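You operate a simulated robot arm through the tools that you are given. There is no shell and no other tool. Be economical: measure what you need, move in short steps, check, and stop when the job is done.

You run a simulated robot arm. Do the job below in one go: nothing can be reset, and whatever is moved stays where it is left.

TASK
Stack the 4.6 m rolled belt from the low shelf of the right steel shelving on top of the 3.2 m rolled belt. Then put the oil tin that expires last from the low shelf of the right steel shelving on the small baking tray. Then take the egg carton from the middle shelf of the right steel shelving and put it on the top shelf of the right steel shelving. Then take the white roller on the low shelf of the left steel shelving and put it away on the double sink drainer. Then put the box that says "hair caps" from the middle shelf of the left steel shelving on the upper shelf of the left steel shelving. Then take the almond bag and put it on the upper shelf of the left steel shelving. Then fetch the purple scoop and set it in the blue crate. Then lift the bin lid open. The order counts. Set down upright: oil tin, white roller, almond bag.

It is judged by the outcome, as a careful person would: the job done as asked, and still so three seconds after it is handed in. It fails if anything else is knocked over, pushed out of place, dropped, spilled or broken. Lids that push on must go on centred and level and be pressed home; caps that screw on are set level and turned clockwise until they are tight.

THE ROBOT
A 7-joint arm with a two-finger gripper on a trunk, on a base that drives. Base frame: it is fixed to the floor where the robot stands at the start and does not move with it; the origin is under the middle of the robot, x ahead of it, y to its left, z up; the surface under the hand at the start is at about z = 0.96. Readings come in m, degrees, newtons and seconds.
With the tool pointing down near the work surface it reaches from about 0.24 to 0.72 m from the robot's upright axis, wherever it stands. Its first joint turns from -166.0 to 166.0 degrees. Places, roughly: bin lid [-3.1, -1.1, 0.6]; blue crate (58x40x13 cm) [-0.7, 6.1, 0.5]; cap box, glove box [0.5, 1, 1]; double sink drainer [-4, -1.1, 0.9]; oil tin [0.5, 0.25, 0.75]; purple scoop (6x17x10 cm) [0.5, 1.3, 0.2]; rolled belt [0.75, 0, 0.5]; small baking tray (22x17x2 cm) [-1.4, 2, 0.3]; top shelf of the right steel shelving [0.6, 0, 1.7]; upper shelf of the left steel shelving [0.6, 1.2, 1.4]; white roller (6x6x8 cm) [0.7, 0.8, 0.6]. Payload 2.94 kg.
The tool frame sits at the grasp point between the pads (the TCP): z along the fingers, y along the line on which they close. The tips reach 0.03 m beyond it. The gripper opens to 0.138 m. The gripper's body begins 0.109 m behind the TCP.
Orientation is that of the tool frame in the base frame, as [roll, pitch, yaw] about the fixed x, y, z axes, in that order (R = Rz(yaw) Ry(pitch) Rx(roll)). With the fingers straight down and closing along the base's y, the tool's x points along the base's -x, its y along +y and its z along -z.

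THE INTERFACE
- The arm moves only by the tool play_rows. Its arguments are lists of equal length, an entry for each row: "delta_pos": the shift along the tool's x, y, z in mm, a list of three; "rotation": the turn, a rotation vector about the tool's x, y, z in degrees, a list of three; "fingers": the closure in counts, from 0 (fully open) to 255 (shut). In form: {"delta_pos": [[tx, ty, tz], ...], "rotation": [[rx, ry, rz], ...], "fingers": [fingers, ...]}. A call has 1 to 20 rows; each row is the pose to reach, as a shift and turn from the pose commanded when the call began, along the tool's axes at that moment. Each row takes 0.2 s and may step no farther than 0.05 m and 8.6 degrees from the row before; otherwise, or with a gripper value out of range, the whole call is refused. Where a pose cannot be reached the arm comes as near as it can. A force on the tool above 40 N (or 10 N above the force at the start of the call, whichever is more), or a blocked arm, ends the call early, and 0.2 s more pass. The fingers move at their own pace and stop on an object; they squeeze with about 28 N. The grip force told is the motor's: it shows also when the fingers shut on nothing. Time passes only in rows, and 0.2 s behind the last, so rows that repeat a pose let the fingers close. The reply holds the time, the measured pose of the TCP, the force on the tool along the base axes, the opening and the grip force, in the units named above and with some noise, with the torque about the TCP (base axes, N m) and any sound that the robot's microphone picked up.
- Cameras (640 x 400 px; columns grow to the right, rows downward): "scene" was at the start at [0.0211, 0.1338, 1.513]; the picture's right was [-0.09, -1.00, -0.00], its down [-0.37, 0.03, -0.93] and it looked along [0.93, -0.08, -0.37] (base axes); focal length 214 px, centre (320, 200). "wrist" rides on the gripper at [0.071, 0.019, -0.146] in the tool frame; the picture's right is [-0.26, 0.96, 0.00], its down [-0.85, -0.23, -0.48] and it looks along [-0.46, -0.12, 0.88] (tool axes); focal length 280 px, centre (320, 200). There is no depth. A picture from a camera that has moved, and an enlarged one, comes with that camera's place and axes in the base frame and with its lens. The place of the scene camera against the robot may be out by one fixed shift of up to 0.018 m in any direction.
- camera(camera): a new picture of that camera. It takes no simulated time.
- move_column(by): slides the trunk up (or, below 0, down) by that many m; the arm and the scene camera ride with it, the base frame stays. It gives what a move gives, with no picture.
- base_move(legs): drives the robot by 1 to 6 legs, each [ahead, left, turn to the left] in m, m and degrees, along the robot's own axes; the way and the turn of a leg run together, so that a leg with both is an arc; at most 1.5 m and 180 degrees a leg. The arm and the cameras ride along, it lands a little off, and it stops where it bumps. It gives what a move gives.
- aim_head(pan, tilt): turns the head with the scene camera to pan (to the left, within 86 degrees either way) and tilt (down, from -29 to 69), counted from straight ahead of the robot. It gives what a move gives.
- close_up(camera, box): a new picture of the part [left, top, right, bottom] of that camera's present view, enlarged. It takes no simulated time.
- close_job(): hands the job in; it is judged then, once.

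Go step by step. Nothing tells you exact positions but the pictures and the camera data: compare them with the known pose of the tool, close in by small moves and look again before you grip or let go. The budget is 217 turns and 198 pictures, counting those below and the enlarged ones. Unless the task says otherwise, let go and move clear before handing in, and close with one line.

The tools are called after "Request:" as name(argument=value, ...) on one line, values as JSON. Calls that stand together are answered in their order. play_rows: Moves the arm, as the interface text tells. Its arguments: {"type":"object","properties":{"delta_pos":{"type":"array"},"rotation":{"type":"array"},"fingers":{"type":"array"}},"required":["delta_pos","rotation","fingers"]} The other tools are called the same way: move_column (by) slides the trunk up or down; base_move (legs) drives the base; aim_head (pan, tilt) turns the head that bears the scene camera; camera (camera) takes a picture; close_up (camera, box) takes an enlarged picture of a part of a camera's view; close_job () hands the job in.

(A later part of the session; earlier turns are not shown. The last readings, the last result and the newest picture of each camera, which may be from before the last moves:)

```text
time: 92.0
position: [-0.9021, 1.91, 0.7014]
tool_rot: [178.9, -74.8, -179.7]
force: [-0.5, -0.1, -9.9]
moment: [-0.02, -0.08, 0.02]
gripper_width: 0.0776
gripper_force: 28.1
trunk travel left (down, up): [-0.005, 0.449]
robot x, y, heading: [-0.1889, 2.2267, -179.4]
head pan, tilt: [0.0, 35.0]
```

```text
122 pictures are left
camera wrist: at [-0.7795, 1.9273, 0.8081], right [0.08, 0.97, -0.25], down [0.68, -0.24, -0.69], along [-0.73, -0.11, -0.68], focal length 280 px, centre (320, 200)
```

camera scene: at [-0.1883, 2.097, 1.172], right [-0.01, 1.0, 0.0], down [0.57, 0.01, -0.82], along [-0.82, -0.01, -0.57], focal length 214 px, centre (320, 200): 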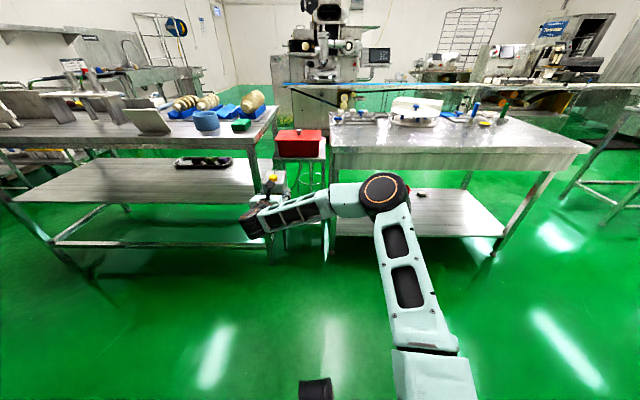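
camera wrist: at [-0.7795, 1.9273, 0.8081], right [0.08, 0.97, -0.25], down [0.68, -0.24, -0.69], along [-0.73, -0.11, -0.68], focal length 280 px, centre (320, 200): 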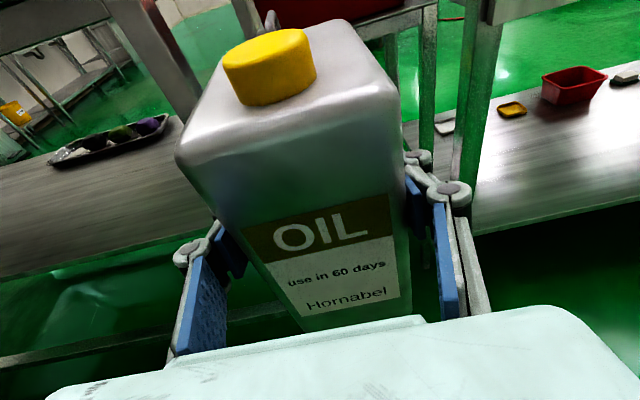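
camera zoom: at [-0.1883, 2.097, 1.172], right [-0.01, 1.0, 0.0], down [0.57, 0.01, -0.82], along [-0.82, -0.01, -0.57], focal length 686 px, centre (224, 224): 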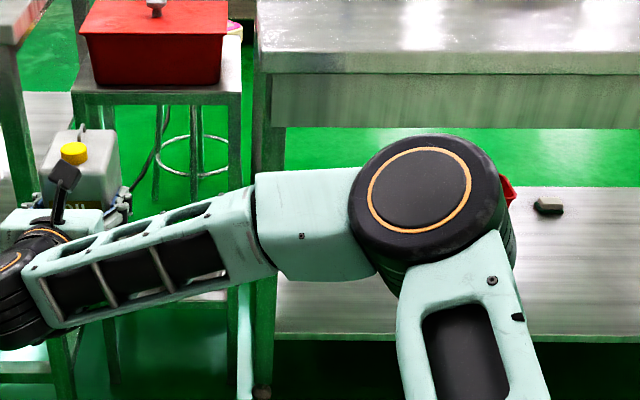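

Request:
base_move(legs=[[0.0, 0.15, 0]])

Request:
close_up(camera="wrist", box=[380, 50, 640, 212])

```text
time: 94.0
position: [-0.8987, 1.7555, 0.7018]
tool_rot: [178.9, -74.6, -179.6]
force: [0.7, -0.1, -9.6]
moment: [-0.04, -0.1, 0.04]
gripper_width: 0.0778
gripper_force: 28.5
trunk travel left (down, up): [-0.005, 0.449]
robot x, y, heading: [-0.1892, 2.0744, -179.1]
head pan, tilt: [0.0, 35.0]
```

```text
2.46 times, centred on (510, 131) of wrist
camera zoom: at [-0.7766, 1.7726, 0.8081], right [0.08, 0.97, -0.25], down [0.68, -0.23, -0.69], along [-0.73, -0.11, -0.68], focal length 690 px, centre (-148, 370)
```

zoom: 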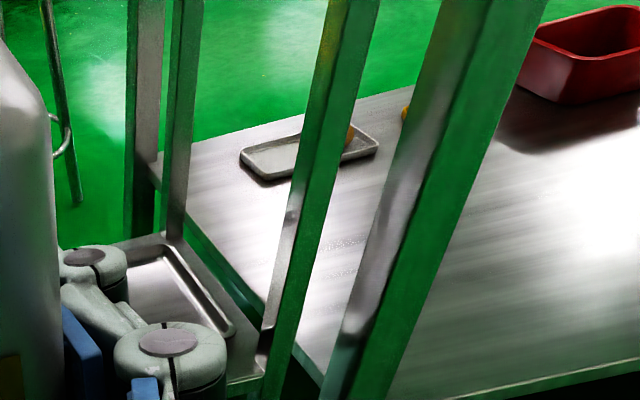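

There is another small tray on the lower tier of the stand with the red box, at about (-1.33, 2.05), matching the given place. I'll look at that.

Request:
close_up(camera="scene", box=[240, 110, 440, 235])

Request:
camera(camera="scene")

```text
3.20 times, centred on (340, 172) of scene
camera zoom: at [-0.186, 1.9442, 1.172], right [-0.01, 1.0, 0.0], down [0.57, 0.01, -0.82], along [-0.82, -0.01, -0.57], focal length 686 px, centre (256, 288)
```

zoom: 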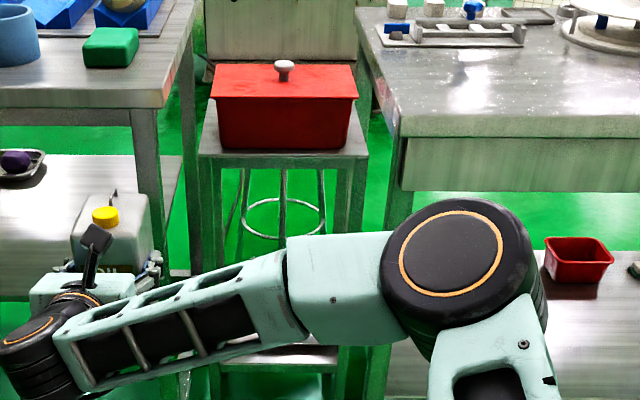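

```text
119 pictures are left
camera scene: at [-0.186, 1.9442, 1.172], right [-0.01, 1.0, 0.0], down [0.57, 0.01, -0.82], along [-0.82, -0.01, -0.57], focal length 214 px, centre (320, 200)
```

scene: 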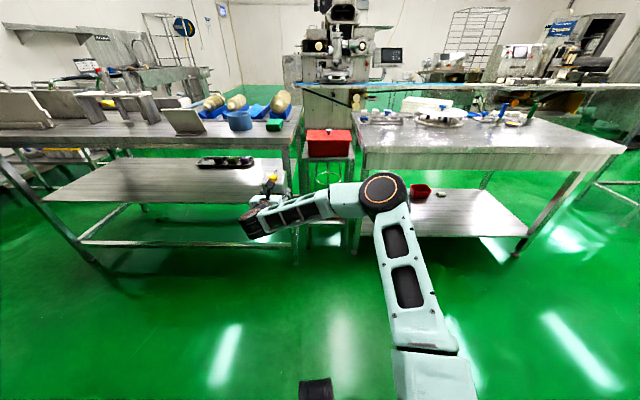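

I'll shift the robot so the hand lines up with the stand (y≈1.985) and lower the hand to placing height in the open.

Request:
base_move(legs=[[0, -0.23, 0]])

Request:
play_rows(delta_pos=[[-40, 0, 11], [-80, 0, 22], [-120, 0, 32], [-160, 0, 43], [-200, 0, 54], [-240, 0, 64]], rotation=[[0, 0, 0], [0, 0, 0], [0, 0, 0], [0, 0, 0], [0, 0, 0], [0, 0, 0]], fingers=[255, 255, 255, 255, 255, 255])

Request:
camera(camera="wrist")

Request:
camera(camera="scene")

```text
time: 96.6
position: [-0.8995, 1.9833, 0.7007]
tool_rot: [178.9, -74.7, -179.1]
force: [1.1, 0.4, -9.9]
moment: [0.0, -0.05, 0.01]
gripper_width: 0.0776
gripper_force: 28.6
trunk travel left (down, up): [-0.005, 0.449]
robot x, y, heading: [-0.1908, 2.3087, -178.7]
head pan, tilt: [0.0, 35.0]
```

```text
time: 98.0
position: [-0.9002, 1.9848, 0.4554]
tool_rot: [179.0, -74.8, -179.2]
force: [-0.5, -0.4, -8.3]
moment: [0.0, -0.19, -0.02]
gripper_width: 0.0774
gripper_force: 28.0
trunk travel left (down, up): [-0.005, 0.449]
robot x, y, heading: [-0.1925, 2.3046, -178.5]
head pan, tilt: [0.0, 35.0]
```

```text
118 pictures are left
camera wrist: at [-0.7769, 2.0032, 0.5624], right [0.07, 0.97, -0.25], down [0.68, -0.23, -0.7], along [-0.73, -0.12, -0.67], focal length 280 px, centre (320, 200)
```

wrist: 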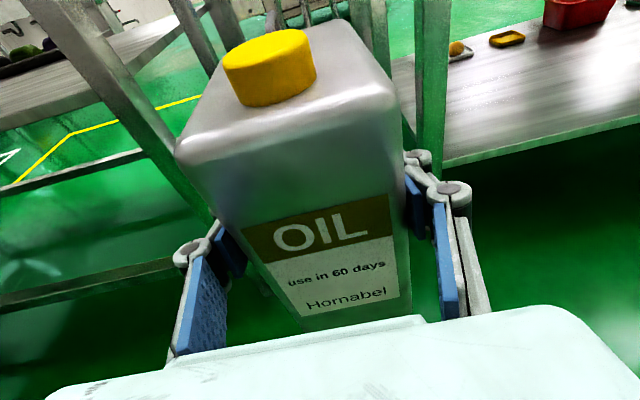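

```text
117 pictures are left
camera scene: at [-0.189, 2.1788, 1.1721], right [-0.02, 1.0, 0.0], down [0.57, 0.01, -0.82], along [-0.82, -0.02, -0.57], focal length 214 px, centre (320, 200)
```

scene: 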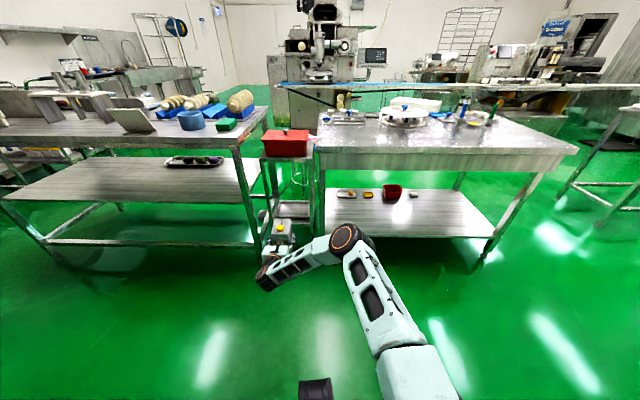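

Now the tray on the stand is visible to the head camera. Zoom in.

Request:
close_up(camera="scene", box=[230, 140, 350, 290])

Request:
close_up(camera="scene", box=[250, 180, 330, 230])

```text
2.67 times, centred on (290, 215) of scene
camera zoom: at [-0.189, 2.1788, 1.1721], right [-0.02, 1.0, 0.0], down [0.57, 0.01, -0.82], along [-0.82, -0.02, -0.57], focal length 572 px, centre (400, 160)
```

zoom: 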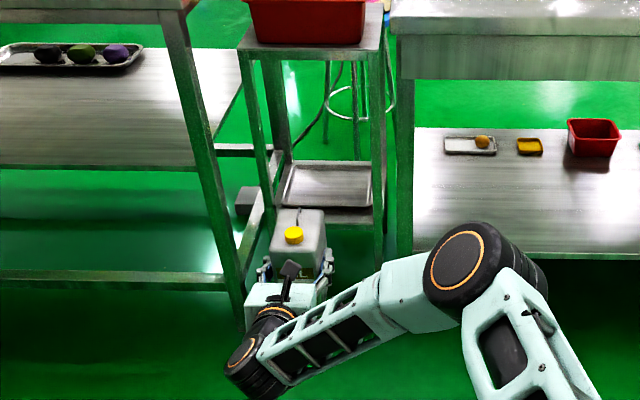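

```text
8.00 times, centred on (290, 205) of scene
camera zoom: at [-0.189, 2.1788, 1.1721], right [-0.02, 1.0, 0.0], down [0.57, 0.01, -0.82], along [-0.82, -0.02, -0.57], focal length 1716 px, centre (560, 160)
```

zoom: 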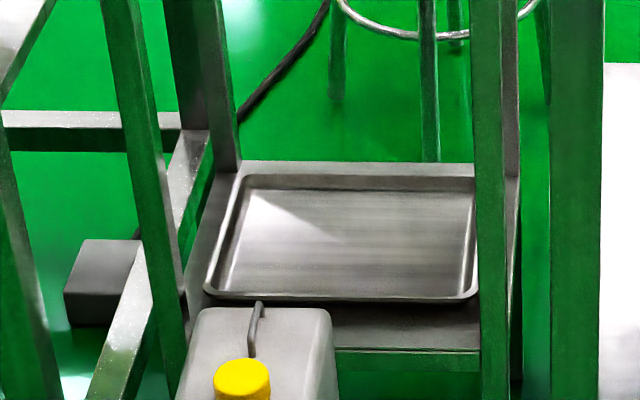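

The empty small baking tray spans about x -1.23…-1.39, y 1.875…2.08. Drive forward 0.28 m towards it and look again.

Request:
base_move(legs=[[0.28, 0, 0]])

Request:
aim_head(pan=8, tilt=50)

Request:
camera(camera="scene")

Request:
camera(camera="wrist")

```text
time: 100.0
position: [-1.1696, 1.9754, 0.4552]
tool_rot: [178.9, -74.7, -178.8]
force: [0.7, -0.5, -9.1]
moment: [-0.01, -0.1, -0.04]
gripper_width: 0.0776
gripper_force: 27.5
trunk travel left (down, up): [-0.005, 0.449]
robot x, y, heading: [-0.4615, 2.3001, -178.7]
head pan, tilt: [0.0, 35.0]
```

```text
time: 100.7
position: [-1.1692, 1.977, 0.4544]
tool_rot: [178.9, -74.6, -178.7]
force: [-0.2, 0.5, -8.8]
moment: [-0.01, -0.07, 0.05]
gripper_width: 0.0777
gripper_force: 27.5
trunk travel left (down, up): [-0.005, 0.449]
robot x, y, heading: [-0.4642, 2.3044, -178.6]
head pan, tilt: [8.0, 50.0]
```

```text
114 pictures are left
camera scene: at [-0.4478, 2.1619, 1.1504], right [-0.16, 0.99, 0.0], down [0.76, 0.13, -0.64], along [-0.63, -0.11, -0.77], focal length 214 px, centre (320, 200)
```

scene: 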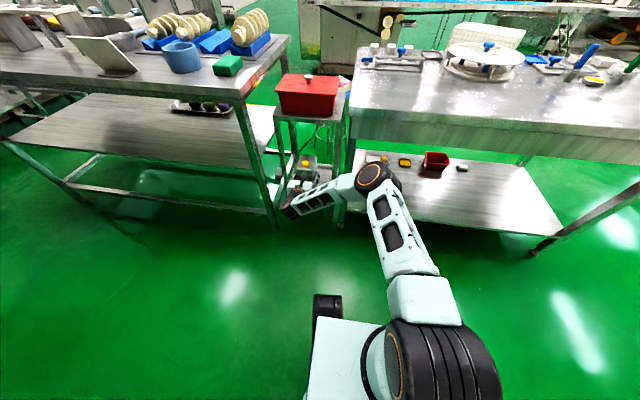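

```text
113 pictures are left
camera wrist: at [-1.0466, 1.9945, 0.5617], right [0.07, 0.97, -0.25], down [0.68, -0.23, -0.69], along [-0.73, -0.12, -0.68], focal length 280 px, centre (320, 200)
```

wrist: 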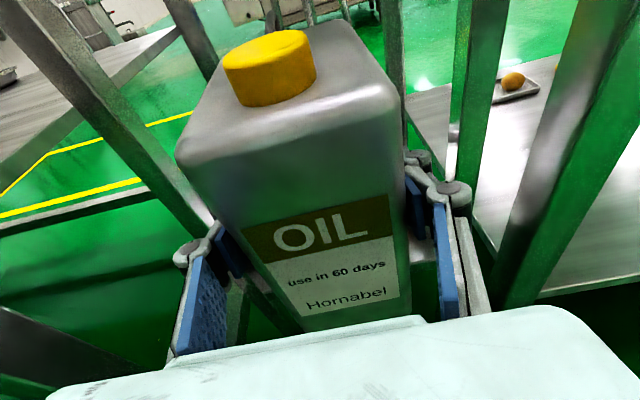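

Request:
close_up(camera="scene", box=[250, 130, 370, 230])

Request:
close_up(camera="scene", box=[270, 150, 350, 200])

```text
4.00 times, centred on (310, 180) of scene
camera zoom: at [-0.4478, 2.1619, 1.1504], right [-0.16, 0.99, 0.0], down [0.76, 0.13, -0.64], along [-0.63, -0.11, -0.77], focal length 858 px, centre (360, 280)
```

zoom: 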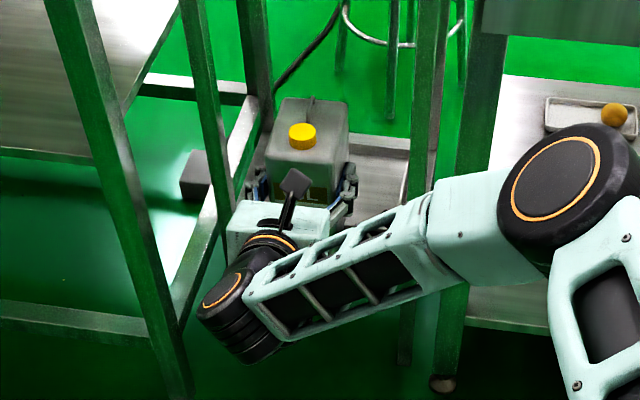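

```text
8.00 times, centred on (310, 175) of scene
camera zoom: at [-0.4478, 2.1619, 1.1504], right [-0.16, 0.99, 0.0], down [0.76, 0.13, -0.64], along [-0.63, -0.11, -0.77], focal length 1716 px, centre (400, 400)
```

zoom: 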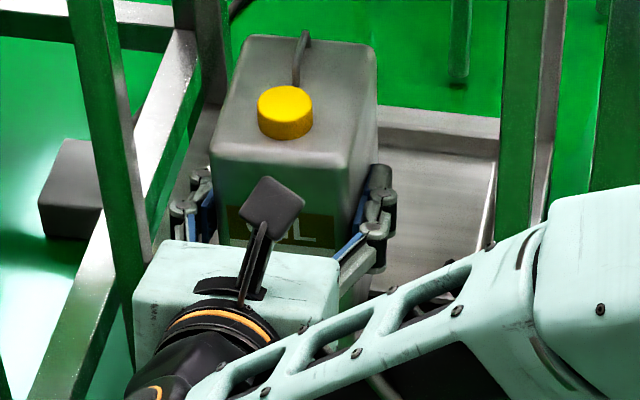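

Clearances to the stand's legs are fine on both sides. Advance the remaining 0.145 m.

Request:
base_move(legs=[[0.145, -0.003, 0]])

Request:
close_up(camera="scene", box=[260, 110, 380, 210])

Request:
camera(camera="wrist")

```text
time: 102.1
position: [-1.3152, 1.9798, 0.454]
tool_rot: [179.0, -74.6, -179.1]
force: [-0.1, 0.3, -8.7]
moment: [-0.02, -0.06, 0.0]
gripper_width: 0.0776
gripper_force: 28.1
trunk travel left (down, up): [-0.005, 0.449]
robot x, y, heading: [-0.6055, 2.2987, -178.9]
head pan, tilt: [8.0, 50.0]
```

```text
4.00 times, centred on (320, 160) of scene
camera zoom: at [-0.594, 2.1615, 1.1503], right [-0.16, 0.99, 0.0], down [0.76, 0.12, -0.64], along [-0.63, -0.1, -0.77], focal length 858 px, centre (320, 360)
```

zoom: 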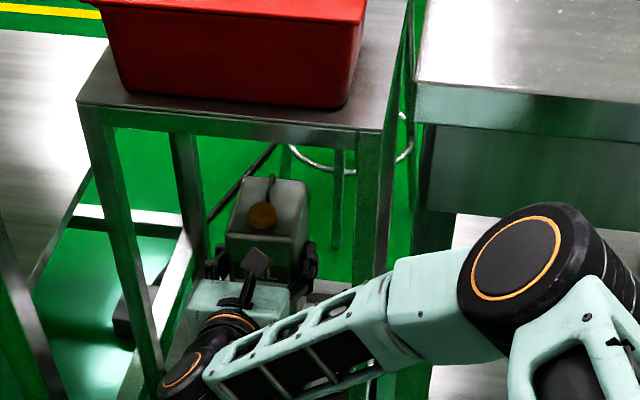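

```text
109 pictures are left
camera wrist: at [-1.1936, 1.9968, 0.5618], right [0.07, 0.97, -0.25], down [0.68, -0.23, -0.69], along [-0.73, -0.12, -0.68], focal length 280 px, centre (320, 200)
```

wrist: 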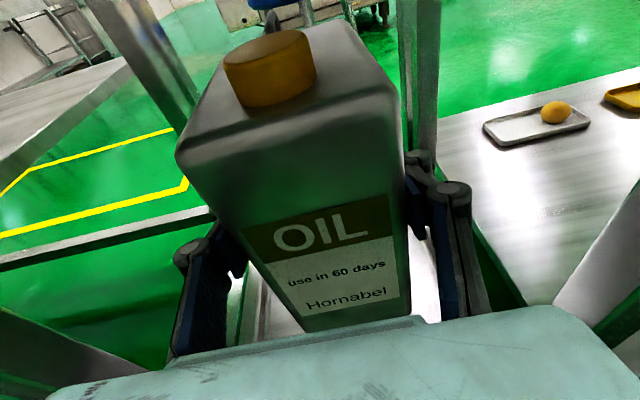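

Over the tray. Lower gently in steps.

Request:
play_rows(delta_pos=[[-13, 0, 3], [-26, 0, 7], [-38, 0, 10]], rotation=[[0, 0, 0], [0, 0, 0], [0, 0, 0]], fingers=[255, 255, 255])

Request:
close_up(camera="wrist", box=[180, 200, 480, 388])

```text
time: 102.9
position: [-1.3144, 1.9806, 0.4154]
tool_rot: [178.8, -74.6, -179.0]
force: [-0.4, 0.9, -9.1]
moment: [0.0, -0.08, 0.01]
gripper_width: 0.0779
gripper_force: 28.4
trunk travel left (down, up): [-0.005, 0.449]
robot x, y, heading: [-0.6081, 2.3013, -178.9]
head pan, tilt: [8.0, 50.0]
```

```text
2.13 times, centred on (330, 294) of wrist
camera zoom: at [-1.1916, 1.9977, 0.5225], right [0.07, 0.97, -0.25], down [0.68, -0.23, -0.69], along [-0.73, -0.12, -0.68], focal length 597 px, centre (299, 0)
```

zoom: 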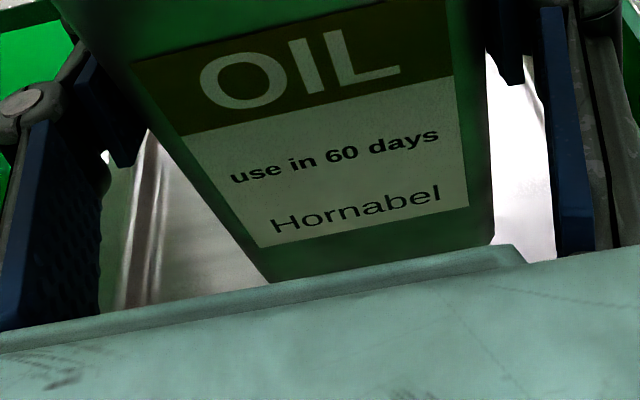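

Request:
play_rows(delta_pos=[[-5, 0, 1], [-10, 0, 3], [-15, 0, 4]], rotation=[[0, 0, 0], [0, 0, 0], [0, 0, 0]], fingers=[255, 255, 255])

```text
time: 103.7
position: [-1.3163, 1.9806, 0.3997]
tool_rot: [178.9, -74.7, -179.1]
force: [0.9, 0.4, -8.6]
moment: [-0.02, -0.08, -0.02]
gripper_width: 0.0777
gripper_force: 28.6
trunk travel left (down, up): [-0.005, 0.449]
robot x, y, heading: [-0.6078, 2.3008, -178.8]
head pan, tilt: [8.0, 50.0]
```

Request:
play_rows(delta_pos=[[-4, 0, 1], [-8, 0, 2]], rotation=[[0, 0, 0], [0, 0, 0]], fingers=[255, 255])

```text
time: 104.3
position: [-1.3164, 1.9798, 0.3929]
tool_rot: [178.9, -74.6, -179.0]
force: [0.1, 0.7, -9.0]
moment: [-0.03, -0.07, 0.0]
gripper_width: 0.0773
gripper_force: 28.2
trunk travel left (down, up): [-0.005, 0.449]
robot x, y, heading: [-0.6097, 2.2984, -178.5]
head pan, tilt: [8.0, 50.0]
```

Request:
play_rows(delta_pos=[[-4, 0, 1], [-8, 0, 2]], rotation=[[0, 0, 0], [0, 0, 0]], fingers=[255, 255])

Request:
close_up(camera="scene", box=[280, 140, 360, 190])

```text
time: 104.9
position: [-1.3147, 1.9786, 0.3829]
tool_rot: [178.9, -74.7, -179.2]
force: [-0.8, 0.1, -9.3]
moment: [0.02, -0.12, -0.04]
gripper_width: 0.0778
gripper_force: 27.9
trunk travel left (down, up): [-0.005, 0.449]
robot x, y, heading: [-0.611, 2.301, -178.9]
head pan, tilt: [8.0, 50.0]
```

```text
8.00 times, centred on (320, 165) of scene
camera zoom: at [-0.594, 2.1615, 1.1503], right [-0.16, 0.99, 0.0], down [0.76, 0.12, -0.64], along [-0.63, -0.1, -0.77], focal length 1716 px, centre (320, 480)
```

zoom: 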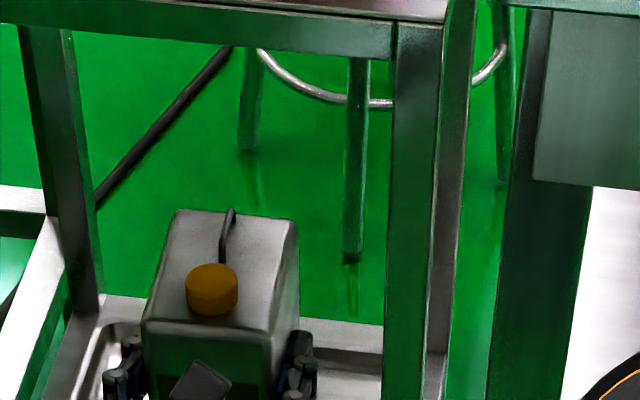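

From two views the tray's rim is at z≈0.29 spanning x -1.25…-1.42, so I should go 3 cm deeper. Raise 1 cm, advance, lower again.

Request:
play_rows(delta_pos=[[10, 0, -3], [18, 4, 26], [8, 4, 29], [3, 4, 30], [-2, 4, 31]], rotation=[[0, 0, 0], [0, 0, 0], [0, 0, 0], [0, 0, 0], [0, 0, 0]], fingers=[255, 255, 255, 255, 255])

Request:
close_up(camera="wrist", box=[180, 200, 480, 388])

```text
time: 106.1
position: [-1.3442, 1.9846, 0.3742]
tool_rot: [178.9, -74.7, -179.2]
force: [-0.3, 0.6, -9.7]
moment: [-0.02, -0.04, 0.01]
gripper_width: 0.0775
gripper_force: 28.1
trunk travel left (down, up): [-0.005, 0.449]
robot x, y, heading: [-0.6118, 2.3012, -178.8]
head pan, tilt: [8.0, 50.0]
```

```text
2.13 times, centred on (330, 294) of wrist
camera zoom: at [-1.2217, 2.0019, 0.4803], right [0.07, 0.97, -0.25], down [0.68, -0.23, -0.69], along [-0.73, -0.12, -0.68], focal length 597 px, centre (299, 0)
```

zoom: 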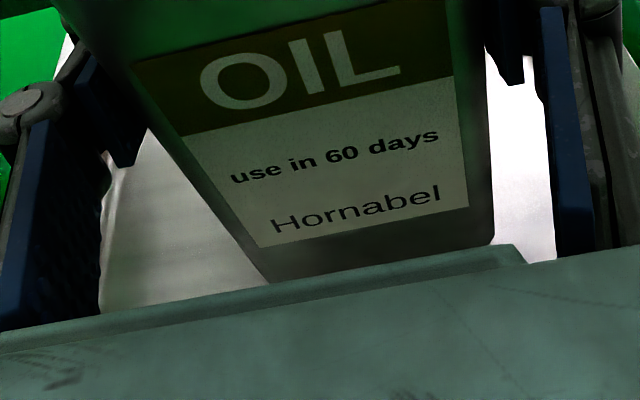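

Request:
play_rows(delta_pos=[[-4, 0, 1], [-8, 0, 2]], rotation=[[0, 0, 0], [0, 0, 0]], fingers=[255, 255])

```text
time: 106.7
position: [-1.3436, 1.9843, 0.3647]
tool_rot: [178.9, -74.6, -179.1]
force: [-0.2, -0.3, -9.3]
moment: [0.0, -0.06, 0.0]
gripper_width: 0.0777
gripper_force: 28.1
trunk travel left (down, up): [-0.005, 0.449]
robot x, y, heading: [-0.6063, 2.3008, -178.6]
head pan, tilt: [8.0, 50.0]
```

Request:
play_rows(delta_pos=[[-4, 0, 1], [-8, 0, 2], [-11, 0, 3]], rotation=[[0, 0, 0], [0, 0, 0], [0, 0, 0]], fingers=[255, 255, 255])

Request:
close_up(camera="scene", box=[270, 130, 370, 205])

Request:
camera(camera="wrist")

```text
time: 107.5
position: [-1.3431, 1.9843, 0.3541]
tool_rot: [178.9, -74.6, -179.0]
force: [0.3, -0.7, -9.6]
moment: [-0.02, -0.06, -0.02]
gripper_width: 0.0776
gripper_force: 27.7
trunk travel left (down, up): [-0.005, 0.449]
robot x, y, heading: [-0.6066, 2.3001, -178.8]
head pan, tilt: [8.0, 50.0]
```

```text
5.33 times, centred on (320, 168) of scene
camera zoom: at [-0.594, 2.1615, 1.1503], right [-0.16, 0.99, 0.0], down [0.76, 0.12, -0.64], along [-0.63, -0.1, -0.77], focal length 1144 px, centre (320, 373)
```

zoom: 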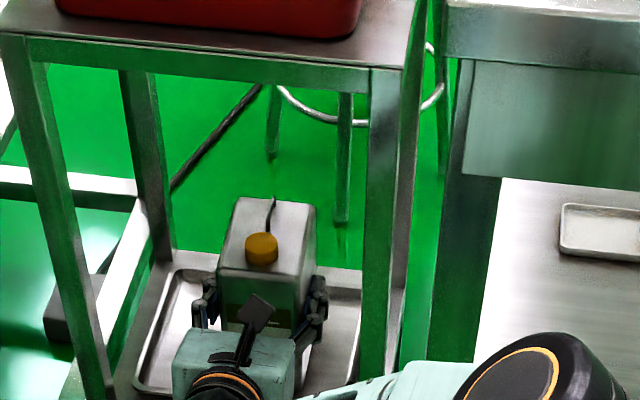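

```text
104 pictures are left
camera wrist: at [-1.2212, 2.0022, 0.4611], right [0.07, 0.97, -0.25], down [0.68, -0.23, -0.69], along [-0.73, -0.12, -0.68], focal length 280 px, centre (320, 200)
```

wrist: 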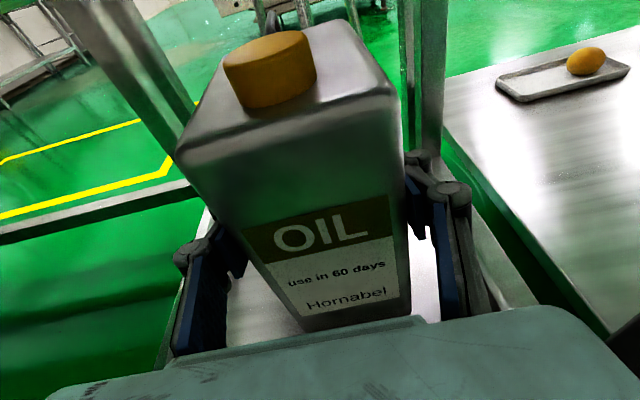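

The tray sits lower (rim ≈0.26) and deeper than I assumed: the tin's front edge is right over the front rim. Raise a little, go 4 cm deeper, and lower until it touches.

Request:
play_rows(delta_pos=[[8, 0, -2], [14, -4, 17], [19, -8, 37], [9, -8, 39], [5, -8, 40]], rotation=[[0, 0, 0], [0, 0, 0], [0, 0, 0], [0, 0, 0], [0, 0, 0]], fingers=[255, 255, 255, 255, 255])

Request:
close_up(camera="scene", box=[270, 130, 370, 205])

```text
time: 108.7
position: [-1.3857, 1.9751, 0.3542]
tool_rot: [179.0, -75.1, -179.3]
force: [9.6, 2.5, 20.4]
moment: [0.02, 0.99, -0.12]
gripper_width: 0.0777
gripper_force: 28.5
trunk travel left (down, up): [-0.005, 0.449]
robot x, y, heading: [-0.6082, 2.3003, -178.7]
head pan, tilt: [8.0, 50.0]
```

```text
5.33 times, centred on (320, 168) of scene
camera zoom: at [-0.5906, 2.1628, 1.1509], right [-0.16, 0.99, 0.0], down [0.75, 0.12, -0.65], along [-0.64, -0.1, -0.76], focal length 1144 px, centre (320, 373)
```

zoom: 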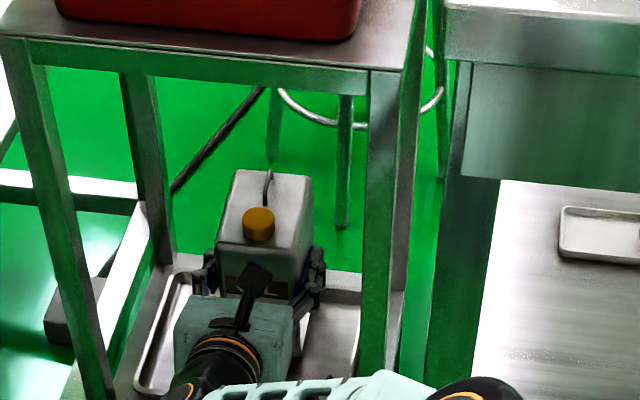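

It touched with the back edge, probably the back rim. Lift 1 cm, come back 1.5 cm and lower again to feel for the floor.

Request:
play_rows(delta_pos=[[14, 0, -4], [10, 0, -18], [5, 0, -17], [0, 0, -16]], rotation=[[0, 0, 0], [0, 0, 0], [0, 0, 0], [0, 0, 0]], fingers=[255, 255, 255, 255])

Request:
close_up(camera="wrist", box=[140, 180, 520, 395])

```text
time: 109.7
position: [-1.3672, 1.9755, 0.3531]
tool_rot: [178.8, -74.5, -179.0]
force: [1.2, 0.6, -9.6]
moment: [0.0, -0.04, 0.01]
gripper_width: 0.0778
gripper_force: 27.8
trunk travel left (down, up): [-0.005, 0.449]
robot x, y, heading: [-0.6064, 2.2977, -178.8]
head pan, tilt: [8.0, 50.0]
```

```text
1.68 times, centred on (330, 288) of wrist
camera zoom: at [-1.2457, 1.9932, 0.4597], right [0.07, 0.97, -0.25], down [0.68, -0.23, -0.69], along [-0.73, -0.12, -0.68], focal length 472 px, centre (303, 53)
```

zoom: 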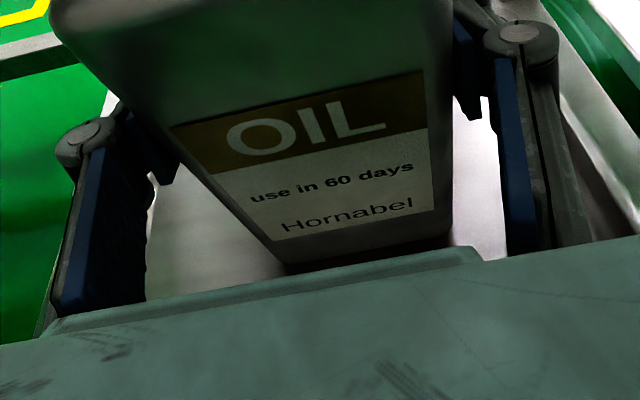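

Request:
play_rows(delta_pos=[[-2, 0, -9], [-6, 0, -8], [-11, 0, -7]], rotation=[[0, 0, 0], [0, 0, 0], [0, 0, 0]], fingers=[255, 255, 255])

```text
time: 110.5
position: [-1.3602, 1.9762, 0.3505]
tool_rot: [179.1, -75.2, -179.4]
force: [-1.1, 0.2, 9.1]
moment: [-0.08, -0.63, -0.09]
gripper_width: 0.0775
gripper_force: 28.4
trunk travel left (down, up): [-0.005, 0.449]
robot x, y, heading: [-0.6101, 2.3016, -178.8]
head pan, tilt: [8.0, 50.0]
```

Floor contact found (force 18 N up, near the front edge of the tin). Ease the pressure and release.

Request:
play_rows(delta_pos=[[4, 0, -1], [4, 0, -1], [4, 0, -1], [4, 0, -1], [4, 0, -1]], rotation=[[0, 0, 0], [0, 0, 0], [0, 0, 0], [0, 0, 0], [0, 0, 0]], fingers=[255, 160, 70, 40, 40])

Request:
close_up(camera="scene", box=[270, 130, 370, 205])

Request:
camera(camera="wrist")

```text
time: 111.7
position: [-1.3562, 1.9762, 0.3488]
tool_rot: [179.0, -74.7, -179.2]
force: [-0.2, -0.6, -0.1]
moment: [0.0, 0.03, 0.0]
gripper_width: 0.1165
gripper_force: 0.1
trunk travel left (down, up): [-0.005, 0.449]
robot x, y, heading: [-0.6095, 2.302, -178.7]
head pan, tilt: [8.0, 50.0]
```

```text
5.33 times, centred on (320, 168) of scene
camera zoom: at [-0.593, 2.1619, 1.1504], right [-0.16, 0.99, 0.0], down [0.76, 0.12, -0.64], along [-0.63, -0.1, -0.77], focal length 1144 px, centre (320, 373)
```

zoom: 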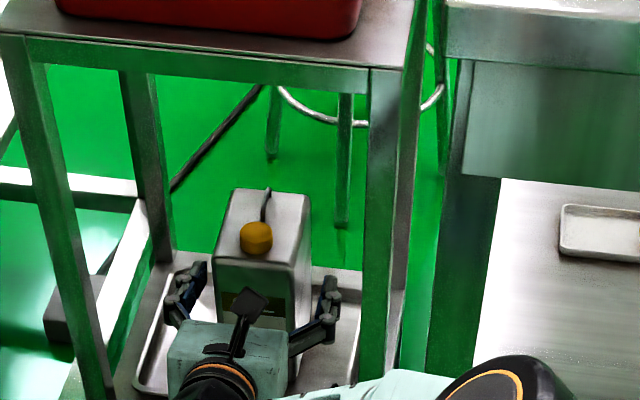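

```text
100 pictures are left
camera wrist: at [-1.2351, 1.9939, 0.4557], right [0.07, 0.97, -0.25], down [0.68, -0.23, -0.69], along [-0.73, -0.12, -0.68], focal length 280 px, centre (320, 200)
```

wrist: 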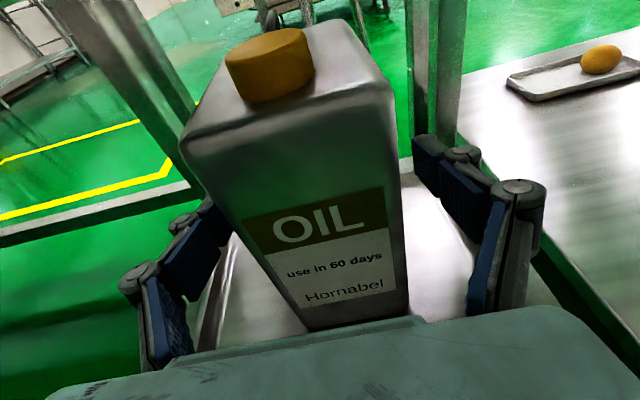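

The tin stands inside the tray. Now I'll back away straight and confirm.

Request:
base_move(legs=[[-0.35, 0, 0]])

Request:
aim_head(pan=8, tilt=38)

Request:
close_up(camera="scene", box=[260, 130, 380, 230])

```text
time: 114.0
position: [-0.9983, 1.9818, 0.3494]
tool_rot: [179.0, -74.7, -179.1]
force: [-0.2, -0.2, -0.4]
moment: [-0.02, 0.02, 0.0]
gripper_width: 0.1161
gripper_force: 0.1
trunk travel left (down, up): [-0.005, 0.449]
robot x, y, heading: [-0.2492, 2.3075, -178.4]
head pan, tilt: [8.0, 50.0]
```

```text
time: 114.7
position: [-0.9974, 1.981, 0.3491]
tool_rot: [179.0, -74.7, -178.9]
force: [0.0, 0.4, -0.2]
moment: [0.02, -0.02, -0.02]
gripper_width: 0.1162
gripper_force: 0.0
trunk travel left (down, up): [-0.005, 0.449]
robot x, y, heading: [-0.2487, 2.3138, -178.5]
head pan, tilt: [8.0, 38.0]
```

```text
4.00 times, centred on (320, 180) of scene
camera zoom: at [-0.2427, 2.1687, 1.1675], right [-0.16, 0.99, 0.0], down [0.61, 0.1, -0.79], along [-0.78, -0.13, -0.62], focal length 858 px, centre (320, 280)
```

zoom: 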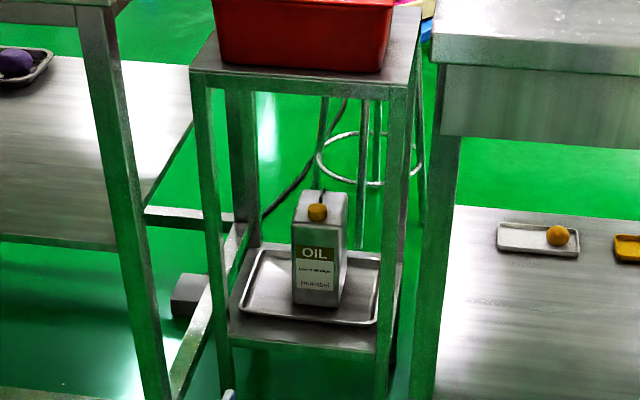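

The tin stands in the tray. Next the eggs: drive back to the right shelving.

Request:
base_move(legs=[[0, 0, 88.5], [0.8, -0.12, 0], [0.8, -0.12, 0], [0, 0, 90]])

Request:
move_column(by=0.44)

Request:
aim_head(pan=-25, tilt=20)

Request:
camera(camera="scene")

```text
time: 130.5
position: [0.2879, 0.9901, 0.3488]
tool_rot: [179.0, -74.6, -2.5]
force: [-0.2, 0.4, -0.2]
moment: [-0.03, 0.0, -0.01]
gripper_width: 0.1163
gripper_force: 0.1
trunk travel left (down, up): [-0.005, 0.449]
robot x, y, heading: [-0.4775, 0.7057, -2.1]
head pan, tilt: [8.0, 38.0]
```

```text
refused: 0.44 is not a number from -0.4 to 0.4
```

```text
time: 131.5
position: [0.2883, 0.9901, 0.3491]
tool_rot: [178.9, -74.7, -2.5]
force: [-0.5, 0.2, -0.3]
moment: [0.01, 0.0, 0.01]
gripper_width: 0.1165
gripper_force: 0.0
trunk travel left (down, up): [-0.005, 0.449]
robot x, y, heading: [-0.4779, 0.7075, -2.1]
head pan, tilt: [-25.0, 20.0]
```

```text
98 pictures are left
camera scene: at [-0.4604, 0.8108, 1.1959], right [-0.45, -0.89, 0.0], down [-0.3, 0.16, -0.94], along [0.84, -0.43, -0.34], focal length 214 px, centre (320, 200)
```

scene: 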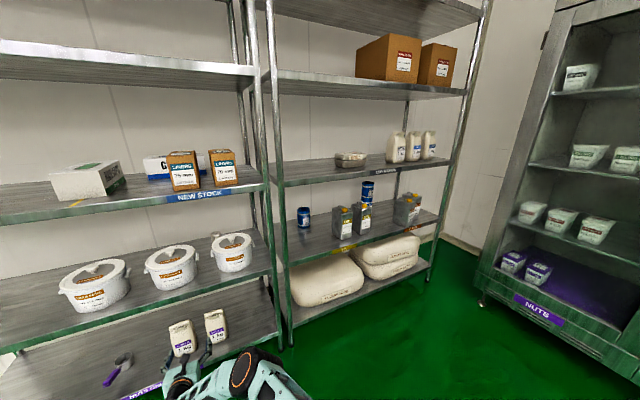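

Request:
close_up(camera="scene", box=[270, 120, 470, 245])

Request:
move_column(by=0.4)

Request:
base_move(legs=[[-0.05, -0.45, 2]])

```text
3.20 times, centred on (370, 182) of scene
camera zoom: at [-0.4604, 0.8108, 1.1959], right [-0.45, -0.89, 0.0], down [-0.3, 0.16, -0.94], along [0.84, -0.43, -0.34], focal length 686 px, centre (160, 256)
```

zoom: 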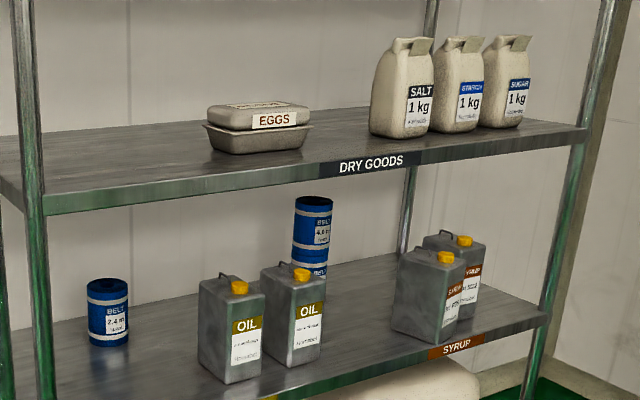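

```text
time: 135.3
position: [0.2878, 0.9905, 0.7482]
tool_rot: [179.0, -74.6, -2.5]
force: [0.4, 0.2, -0.3]
moment: [0.0, -0.03, -0.01]
gripper_width: 0.1166
gripper_force: 0.0
trunk travel left (down, up): [-0.405, 0.049]
robot x, y, heading: [-0.4728, 0.7063, -2.0]
head pan, tilt: [-25.0, 20.0]
```

```text
time: 139.7
position: [0.2205, 0.5695, 0.7481]
tool_rot: [179.0, -74.8, -0.7]
force: [-0.2, 0.4, -0.9]
moment: [0.0, -0.01, 0.0]
gripper_width: 0.1163
gripper_force: 0.1
trunk travel left (down, up): [-0.405, 0.049]
robot x, y, heading: [-0.5424, 0.2658, -0.2]
head pan, tilt: [-25.0, 20.0]
```

The P36 syrup tin looks dragged forward. I'll look frontally to measure it.

Request:
aim_head(pan=-20, tilt=42)

Request:
close_up(camera="scene", box=[160, 80, 400, 230])

```text
time: 140.6
position: [0.2197, 0.5699, 0.7491]
tool_rot: [179.0, -74.7, -0.7]
force: [-1.0, -0.3, 0.6]
moment: [-0.01, 0.01, 0.03]
gripper_width: 0.1163
gripper_force: 0.0
trunk travel left (down, up): [-0.405, 0.049]
robot x, y, heading: [-0.5386, 0.2679, -0.6]
head pan, tilt: [-20.0, 42.0]
```

```text
2.67 times, centred on (280, 155) of scene
camera zoom: at [-0.5282, 0.3783, 1.5617], right [-0.35, -0.94, 0.0], down [-0.63, 0.23, -0.74], along [0.7, -0.26, -0.67], focal length 572 px, centre (427, 320)
```

zoom: 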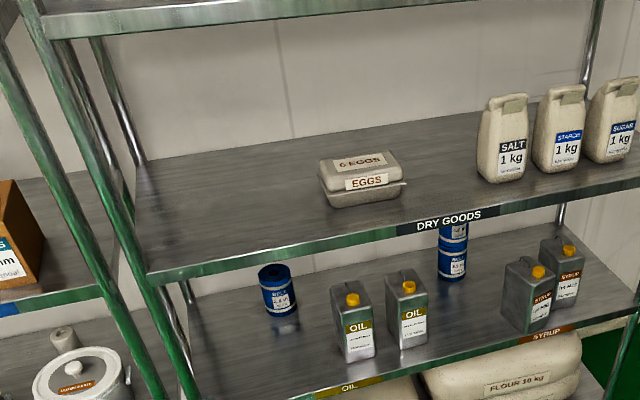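

P36 has slid about 6 cm forward to the shelf edge, so I must restore it. I'll line up in front of it with two fingertips.

Request:
move_column(by=-0.115)

Request:
base_move(legs=[[0, -0.27, 0.5]])

Request:
play_rows(delta_pos=[[0, 46, 0], [0, 92, 0], [0, 138, 0], [0, 184, 0], [0, 230, 0], [0, 276, 0], [0, 322, 0], [0, 368, 0], [0, 414, 0], [0, 460, 0], [0, 506, 0], [0, 552, 0]], rotation=[[0, 0, 0], [0, 0, 0], [0, 0, 0], [0, 0, 0], [0, 0, 0], [0, 0, 0], [0, 0, 0], [0, 0, 0], [0, 0, 0], [0, 0, 0], [0, 0, 0], [0, 0, 0]], fingers=[144, 144, 144, 144, 144, 144, 144, 144, 144, 144, 144, 144])

Request:
camera(camera="wrist")

```text
time: 142.1
position: [0.2202, 0.5695, 0.6335]
tool_rot: [179.0, -74.7, -0.7]
force: [-0.7, -0.1, 1.0]
moment: [0.01, -0.01, 0.0]
gripper_width: 0.1163
gripper_force: 0.1
trunk travel left (down, up): [-0.29, 0.164]
robot x, y, heading: [-0.5385, 0.2658, -0.3]
head pan, tilt: [-20.0, 42.0]
```

```text
time: 145.0
position: [0.2151, 0.3131, 0.634]
tool_rot: [179.0, -74.7, 0.2]
force: [0.7, -0.6, -0.1]
moment: [0.02, -0.01, 0.0]
gripper_width: 0.1166
gripper_force: 0.0
trunk travel left (down, up): [-0.29, 0.164]
robot x, y, heading: [-0.539, -0.0042, 0.8]
head pan, tilt: [-20.0, 42.0]
```

```text
time: 147.6
position: [0.209, -0.2388, 0.6361]
tool_rot: [179.2, -74.6, 0.1]
force: [-0.2, 0.2, 0.6]
moment: [0.01, 0.0, 0.0]
gripper_width: 0.0598
gripper_force: 0.0
trunk travel left (down, up): [-0.29, 0.164]
robot x, y, heading: [-0.5375, -0.0001, 0.6]
head pan, tilt: [-20.0, 42.0]
```

```text
95 pictures are left
camera wrist: at [0.0878, -0.2565, 0.7425], right [-0.08, -0.97, -0.25], down [-0.68, 0.24, -0.69], along [0.73, 0.11, -0.68], focal length 280 px, centre (320, 200)
```

wrist: 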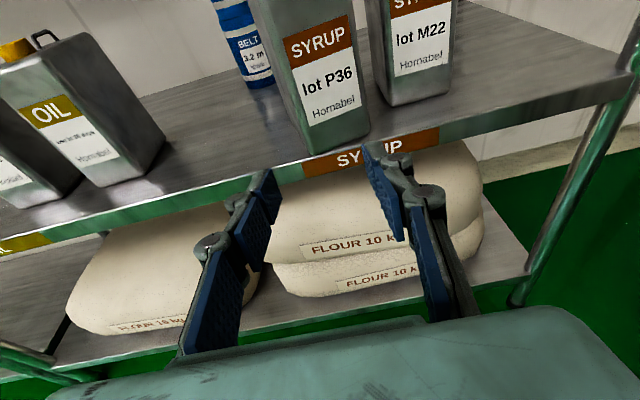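

P36 front is at x≈0.371, M22 at 0.423, so I'll grip it, lift a hair, and set it back 5.2 cm in and 1 cm left.

Request:
play_rows(delta_pos=[[10, 16, 38], [20, 16, 76], [31, 16, 115], [41, 16, 154], [48, 16, 180], [54, 16, 203], [54, 16, 203], [54, 16, 203], [54, 16, 203], [58, 16, 202], [65, 11, 227], [71, 6, 252], [67, 6, 253], [67, 6, 253]], rotation=[[0, 0, 0], [0, 0, 0], [0, 0, 0], [0, 0, 0], [0, 0, 0], [0, 0, 0], [0, 0, 0], [0, 0, 0], [0, 0, 0], [0, 0, 0], [0, 0, 0], [0, 0, 0], [0, 0, 0], [0, 0, 0]], fingers=[70, 70, 70, 70, 70, 70, 255, 255, 255, 255, 255, 255, 255, 255])

Request:
camera(camera="wrist")

```text
time: 150.6
position: [0.3642, -0.2024, 0.7085]
tool_rot: [178.9, -74.7, 0.1]
force: [0.3, -0.1, 0.4]
moment: [0.0, -0.01, -0.03]
gripper_width: 0.0
gripper_force: 28.2
out of reach, approached as far as the arm can: row 2, 3, 4, 5, 6, 7, 8, 9, 10, 11, 12, 13, 14
trunk travel left (down, up): [-0.29, 0.164]
robot x, y, heading: [-0.5342, -0.0051, 0.5]
head pan, tilt: [-20.0, 42.0]
```

```text
94 pictures are left
camera wrist: at [0.2428, -0.2198, 0.815], right [-0.08, -0.97, -0.25], down [-0.68, 0.24, -0.69], along [0.73, 0.11, -0.68], focal length 280 px, centre (320, 200)
```

wrist: 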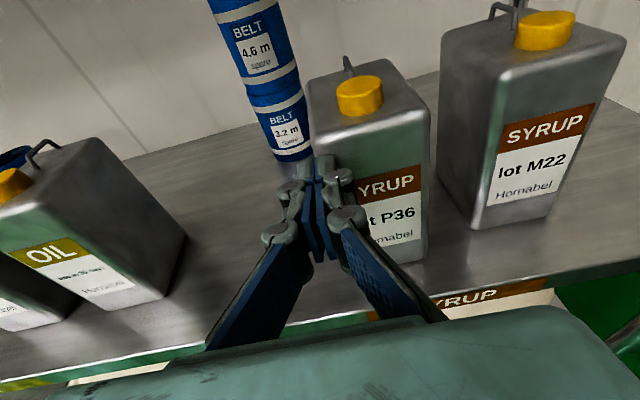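

Out of reach; the hand stopped short in front of P36 without force. I'll retract, bring the base 0.2 m closer, and retry.

Request:
play_rows(delta_pos=[[-10, 0, -40], [-20, 0, -80], [-30, 0, -120], [-42, 20, -155], [-77, 40, -145], [-112, 52, -136]], rotation=[[0, 0, 0], [0, 0, 0], [0, 0, 0], [0, 0, 0], [0, 0, 0], [0, 0, 0]], fingers=[255, 255, 200, 100, 70, 70])

Request:
camera(camera="wrist")

```text
time: 152.0
position: [0.2051, -0.2481, 0.6258]
tool_rot: [178.9, -74.6, 0.3]
force: [0.1, -0.3, -0.3]
moment: [0.0, -0.01, 0.02]
gripper_width: 0.0996
gripper_force: 0.1
trunk travel left (down, up): [-0.29, 0.164]
robot x, y, heading: [-0.5348, -0.0044, 0.7]
head pan, tilt: [-20.0, 42.0]
```

```text
93 pictures are left
camera wrist: at [0.0816, -0.2648, 0.7327], right [-0.08, -0.97, -0.25], down [-0.68, 0.24, -0.69], along [0.73, 0.11, -0.68], focal length 280 px, centre (320, 200)
```

wrist: 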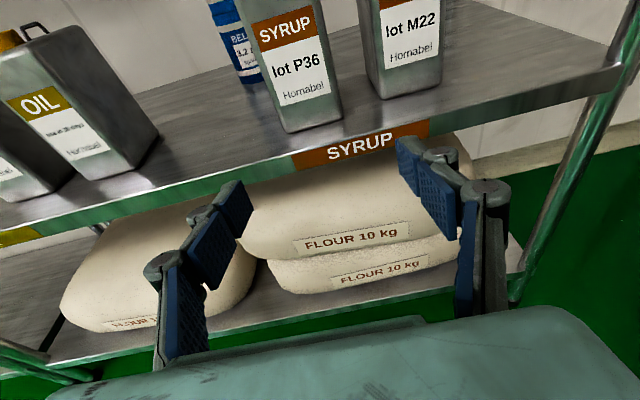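

The brief touch already moved P36 back half way and left to its proper line. I'll push the remaining ~2.6 cm with two fingertips.

Request:
base_move(legs=[[0.13, 0.0, -0.7]])

Request:
play_rows(delta_pos=[[2, 0, 7], [6, -1, 22], [10, -1, 36], [13, -1, 46]], rotation=[[0, 0, 0], [0, 0, 0], [0, 0, 0], [0, 0, 0]], fingers=[144, 144, 144, 144])

Request:
camera(camera="wrist")

```text
time: 153.3
position: [0.3331, -0.2548, 0.6257]
tool_rot: [178.9, -74.8, -0.6]
force: [-0.4, -0.1, -0.2]
moment: [0.03, 0.02, 0.0]
gripper_width: 0.1001
gripper_force: 0.1
trunk travel left (down, up): [-0.29, 0.164]
robot x, y, heading: [-0.3997, -0.0059, -0.2]
head pan, tilt: [-20.0, 42.0]
```

```text
time: 154.3
position: [0.3792, -0.2542, 0.6261]
tool_rot: [179.0, -74.8, -0.5]
force: [-3.2, 0.5, -1.0]
moment: [-0.07, 0.05, 0.12]
gripper_width: 0.0607
gripper_force: 0.7
trunk travel left (down, up): [-0.29, 0.164]
robot x, y, heading: [-0.4043, -0.0009, -0.1]
head pan, tilt: [-20.0, 42.0]
```

```text
92 pictures are left
camera wrist: at [0.258, -0.2712, 0.7329], right [-0.09, -0.96, -0.25], down [-0.68, 0.24, -0.69], along [0.73, 0.1, -0.68], focal length 280 px, centre (320, 200)
```

wrist: 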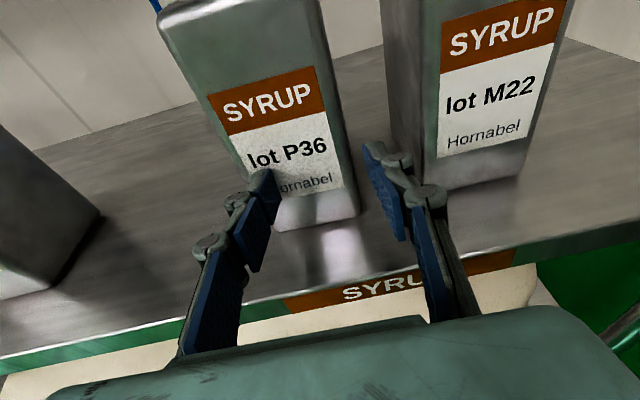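

P36 is back in line with M22. Next I'll back off, raise the column fully and test how high the hand can reach, for the top shelf.

Request:
base_move(legs=[[-0.22, 0.0, 0]])

Request:
move_column(by=0.16)

Request:
play_rows(delta_pos=[[35, -15, -27], [70, -30, -54], [105, -45, -81], [140, -60, -108], [175, -75, -135], [210, -90, -162], [245, -105, -189], [280, -120, -216], [315, -135, -243], [350, -150, -270], [390, -165, -281], [430, -180, -292], [470, -195, -303], [510, -210, -314], [550, -225, -325], [590, -240, -336]], rotation=[[0, 0, 0], [0, 0, 0], [0, 0, 0], [0, 0, 0], [0, 0, 0], [0, 0, 0], [0, 0, 0], [0, 0, 0], [0, 0, 0], [0, 0, 0], [0, 0, 0], [0, 0, 0], [0, 0, 0], [0, 0, 0], [0, 0, 0], [0, 0, 0]], fingers=[0, 0, 0, 0, 0, 0, 0, 0, 0, 0, 0, 0, 0, 0, 0, 0])

```text
time: 156.0
position: [0.1604, -0.2499, 0.626]
tool_rot: [179.0, -74.6, -0.1]
force: [-0.2, -0.3, 0.0]
moment: [0.04, -0.01, -0.04]
gripper_width: 0.0599
gripper_force: 0.1
trunk travel left (down, up): [-0.29, 0.164]
robot x, y, heading: [-0.6234, -0.0028, 0.4]
head pan, tilt: [-20.0, 42.0]
```

```text
time: 157.8
position: [0.1603, -0.2506, 0.7868]
tool_rot: [179.1, -74.7, -0.2]
force: [-0.5, 0.9, -0.6]
moment: [0.0, -0.01, 0.01]
gripper_width: 0.0601
gripper_force: 0.0
trunk travel left (down, up): [-0.45, 0.004]
robot x, y, heading: [-0.6245, -0.0061, 0.3]
head pan, tilt: [-20.0, 42.0]
```

```text
time: 161.2
position: [-0.0028, -0.0044, 1.4414]
tool_rot: [178.8, -74.6, 0.2]
force: [-0.4, 0.4, -0.3]
moment: [-0.02, 0.01, -0.03]
gripper_width: 0.1379
gripper_force: 0.0
trunk travel left (down, up): [-0.45, 0.004]
robot x, y, heading: [-0.6231, -0.0067, 0.5]
head pan, tilt: [-20.0, 42.0]
```

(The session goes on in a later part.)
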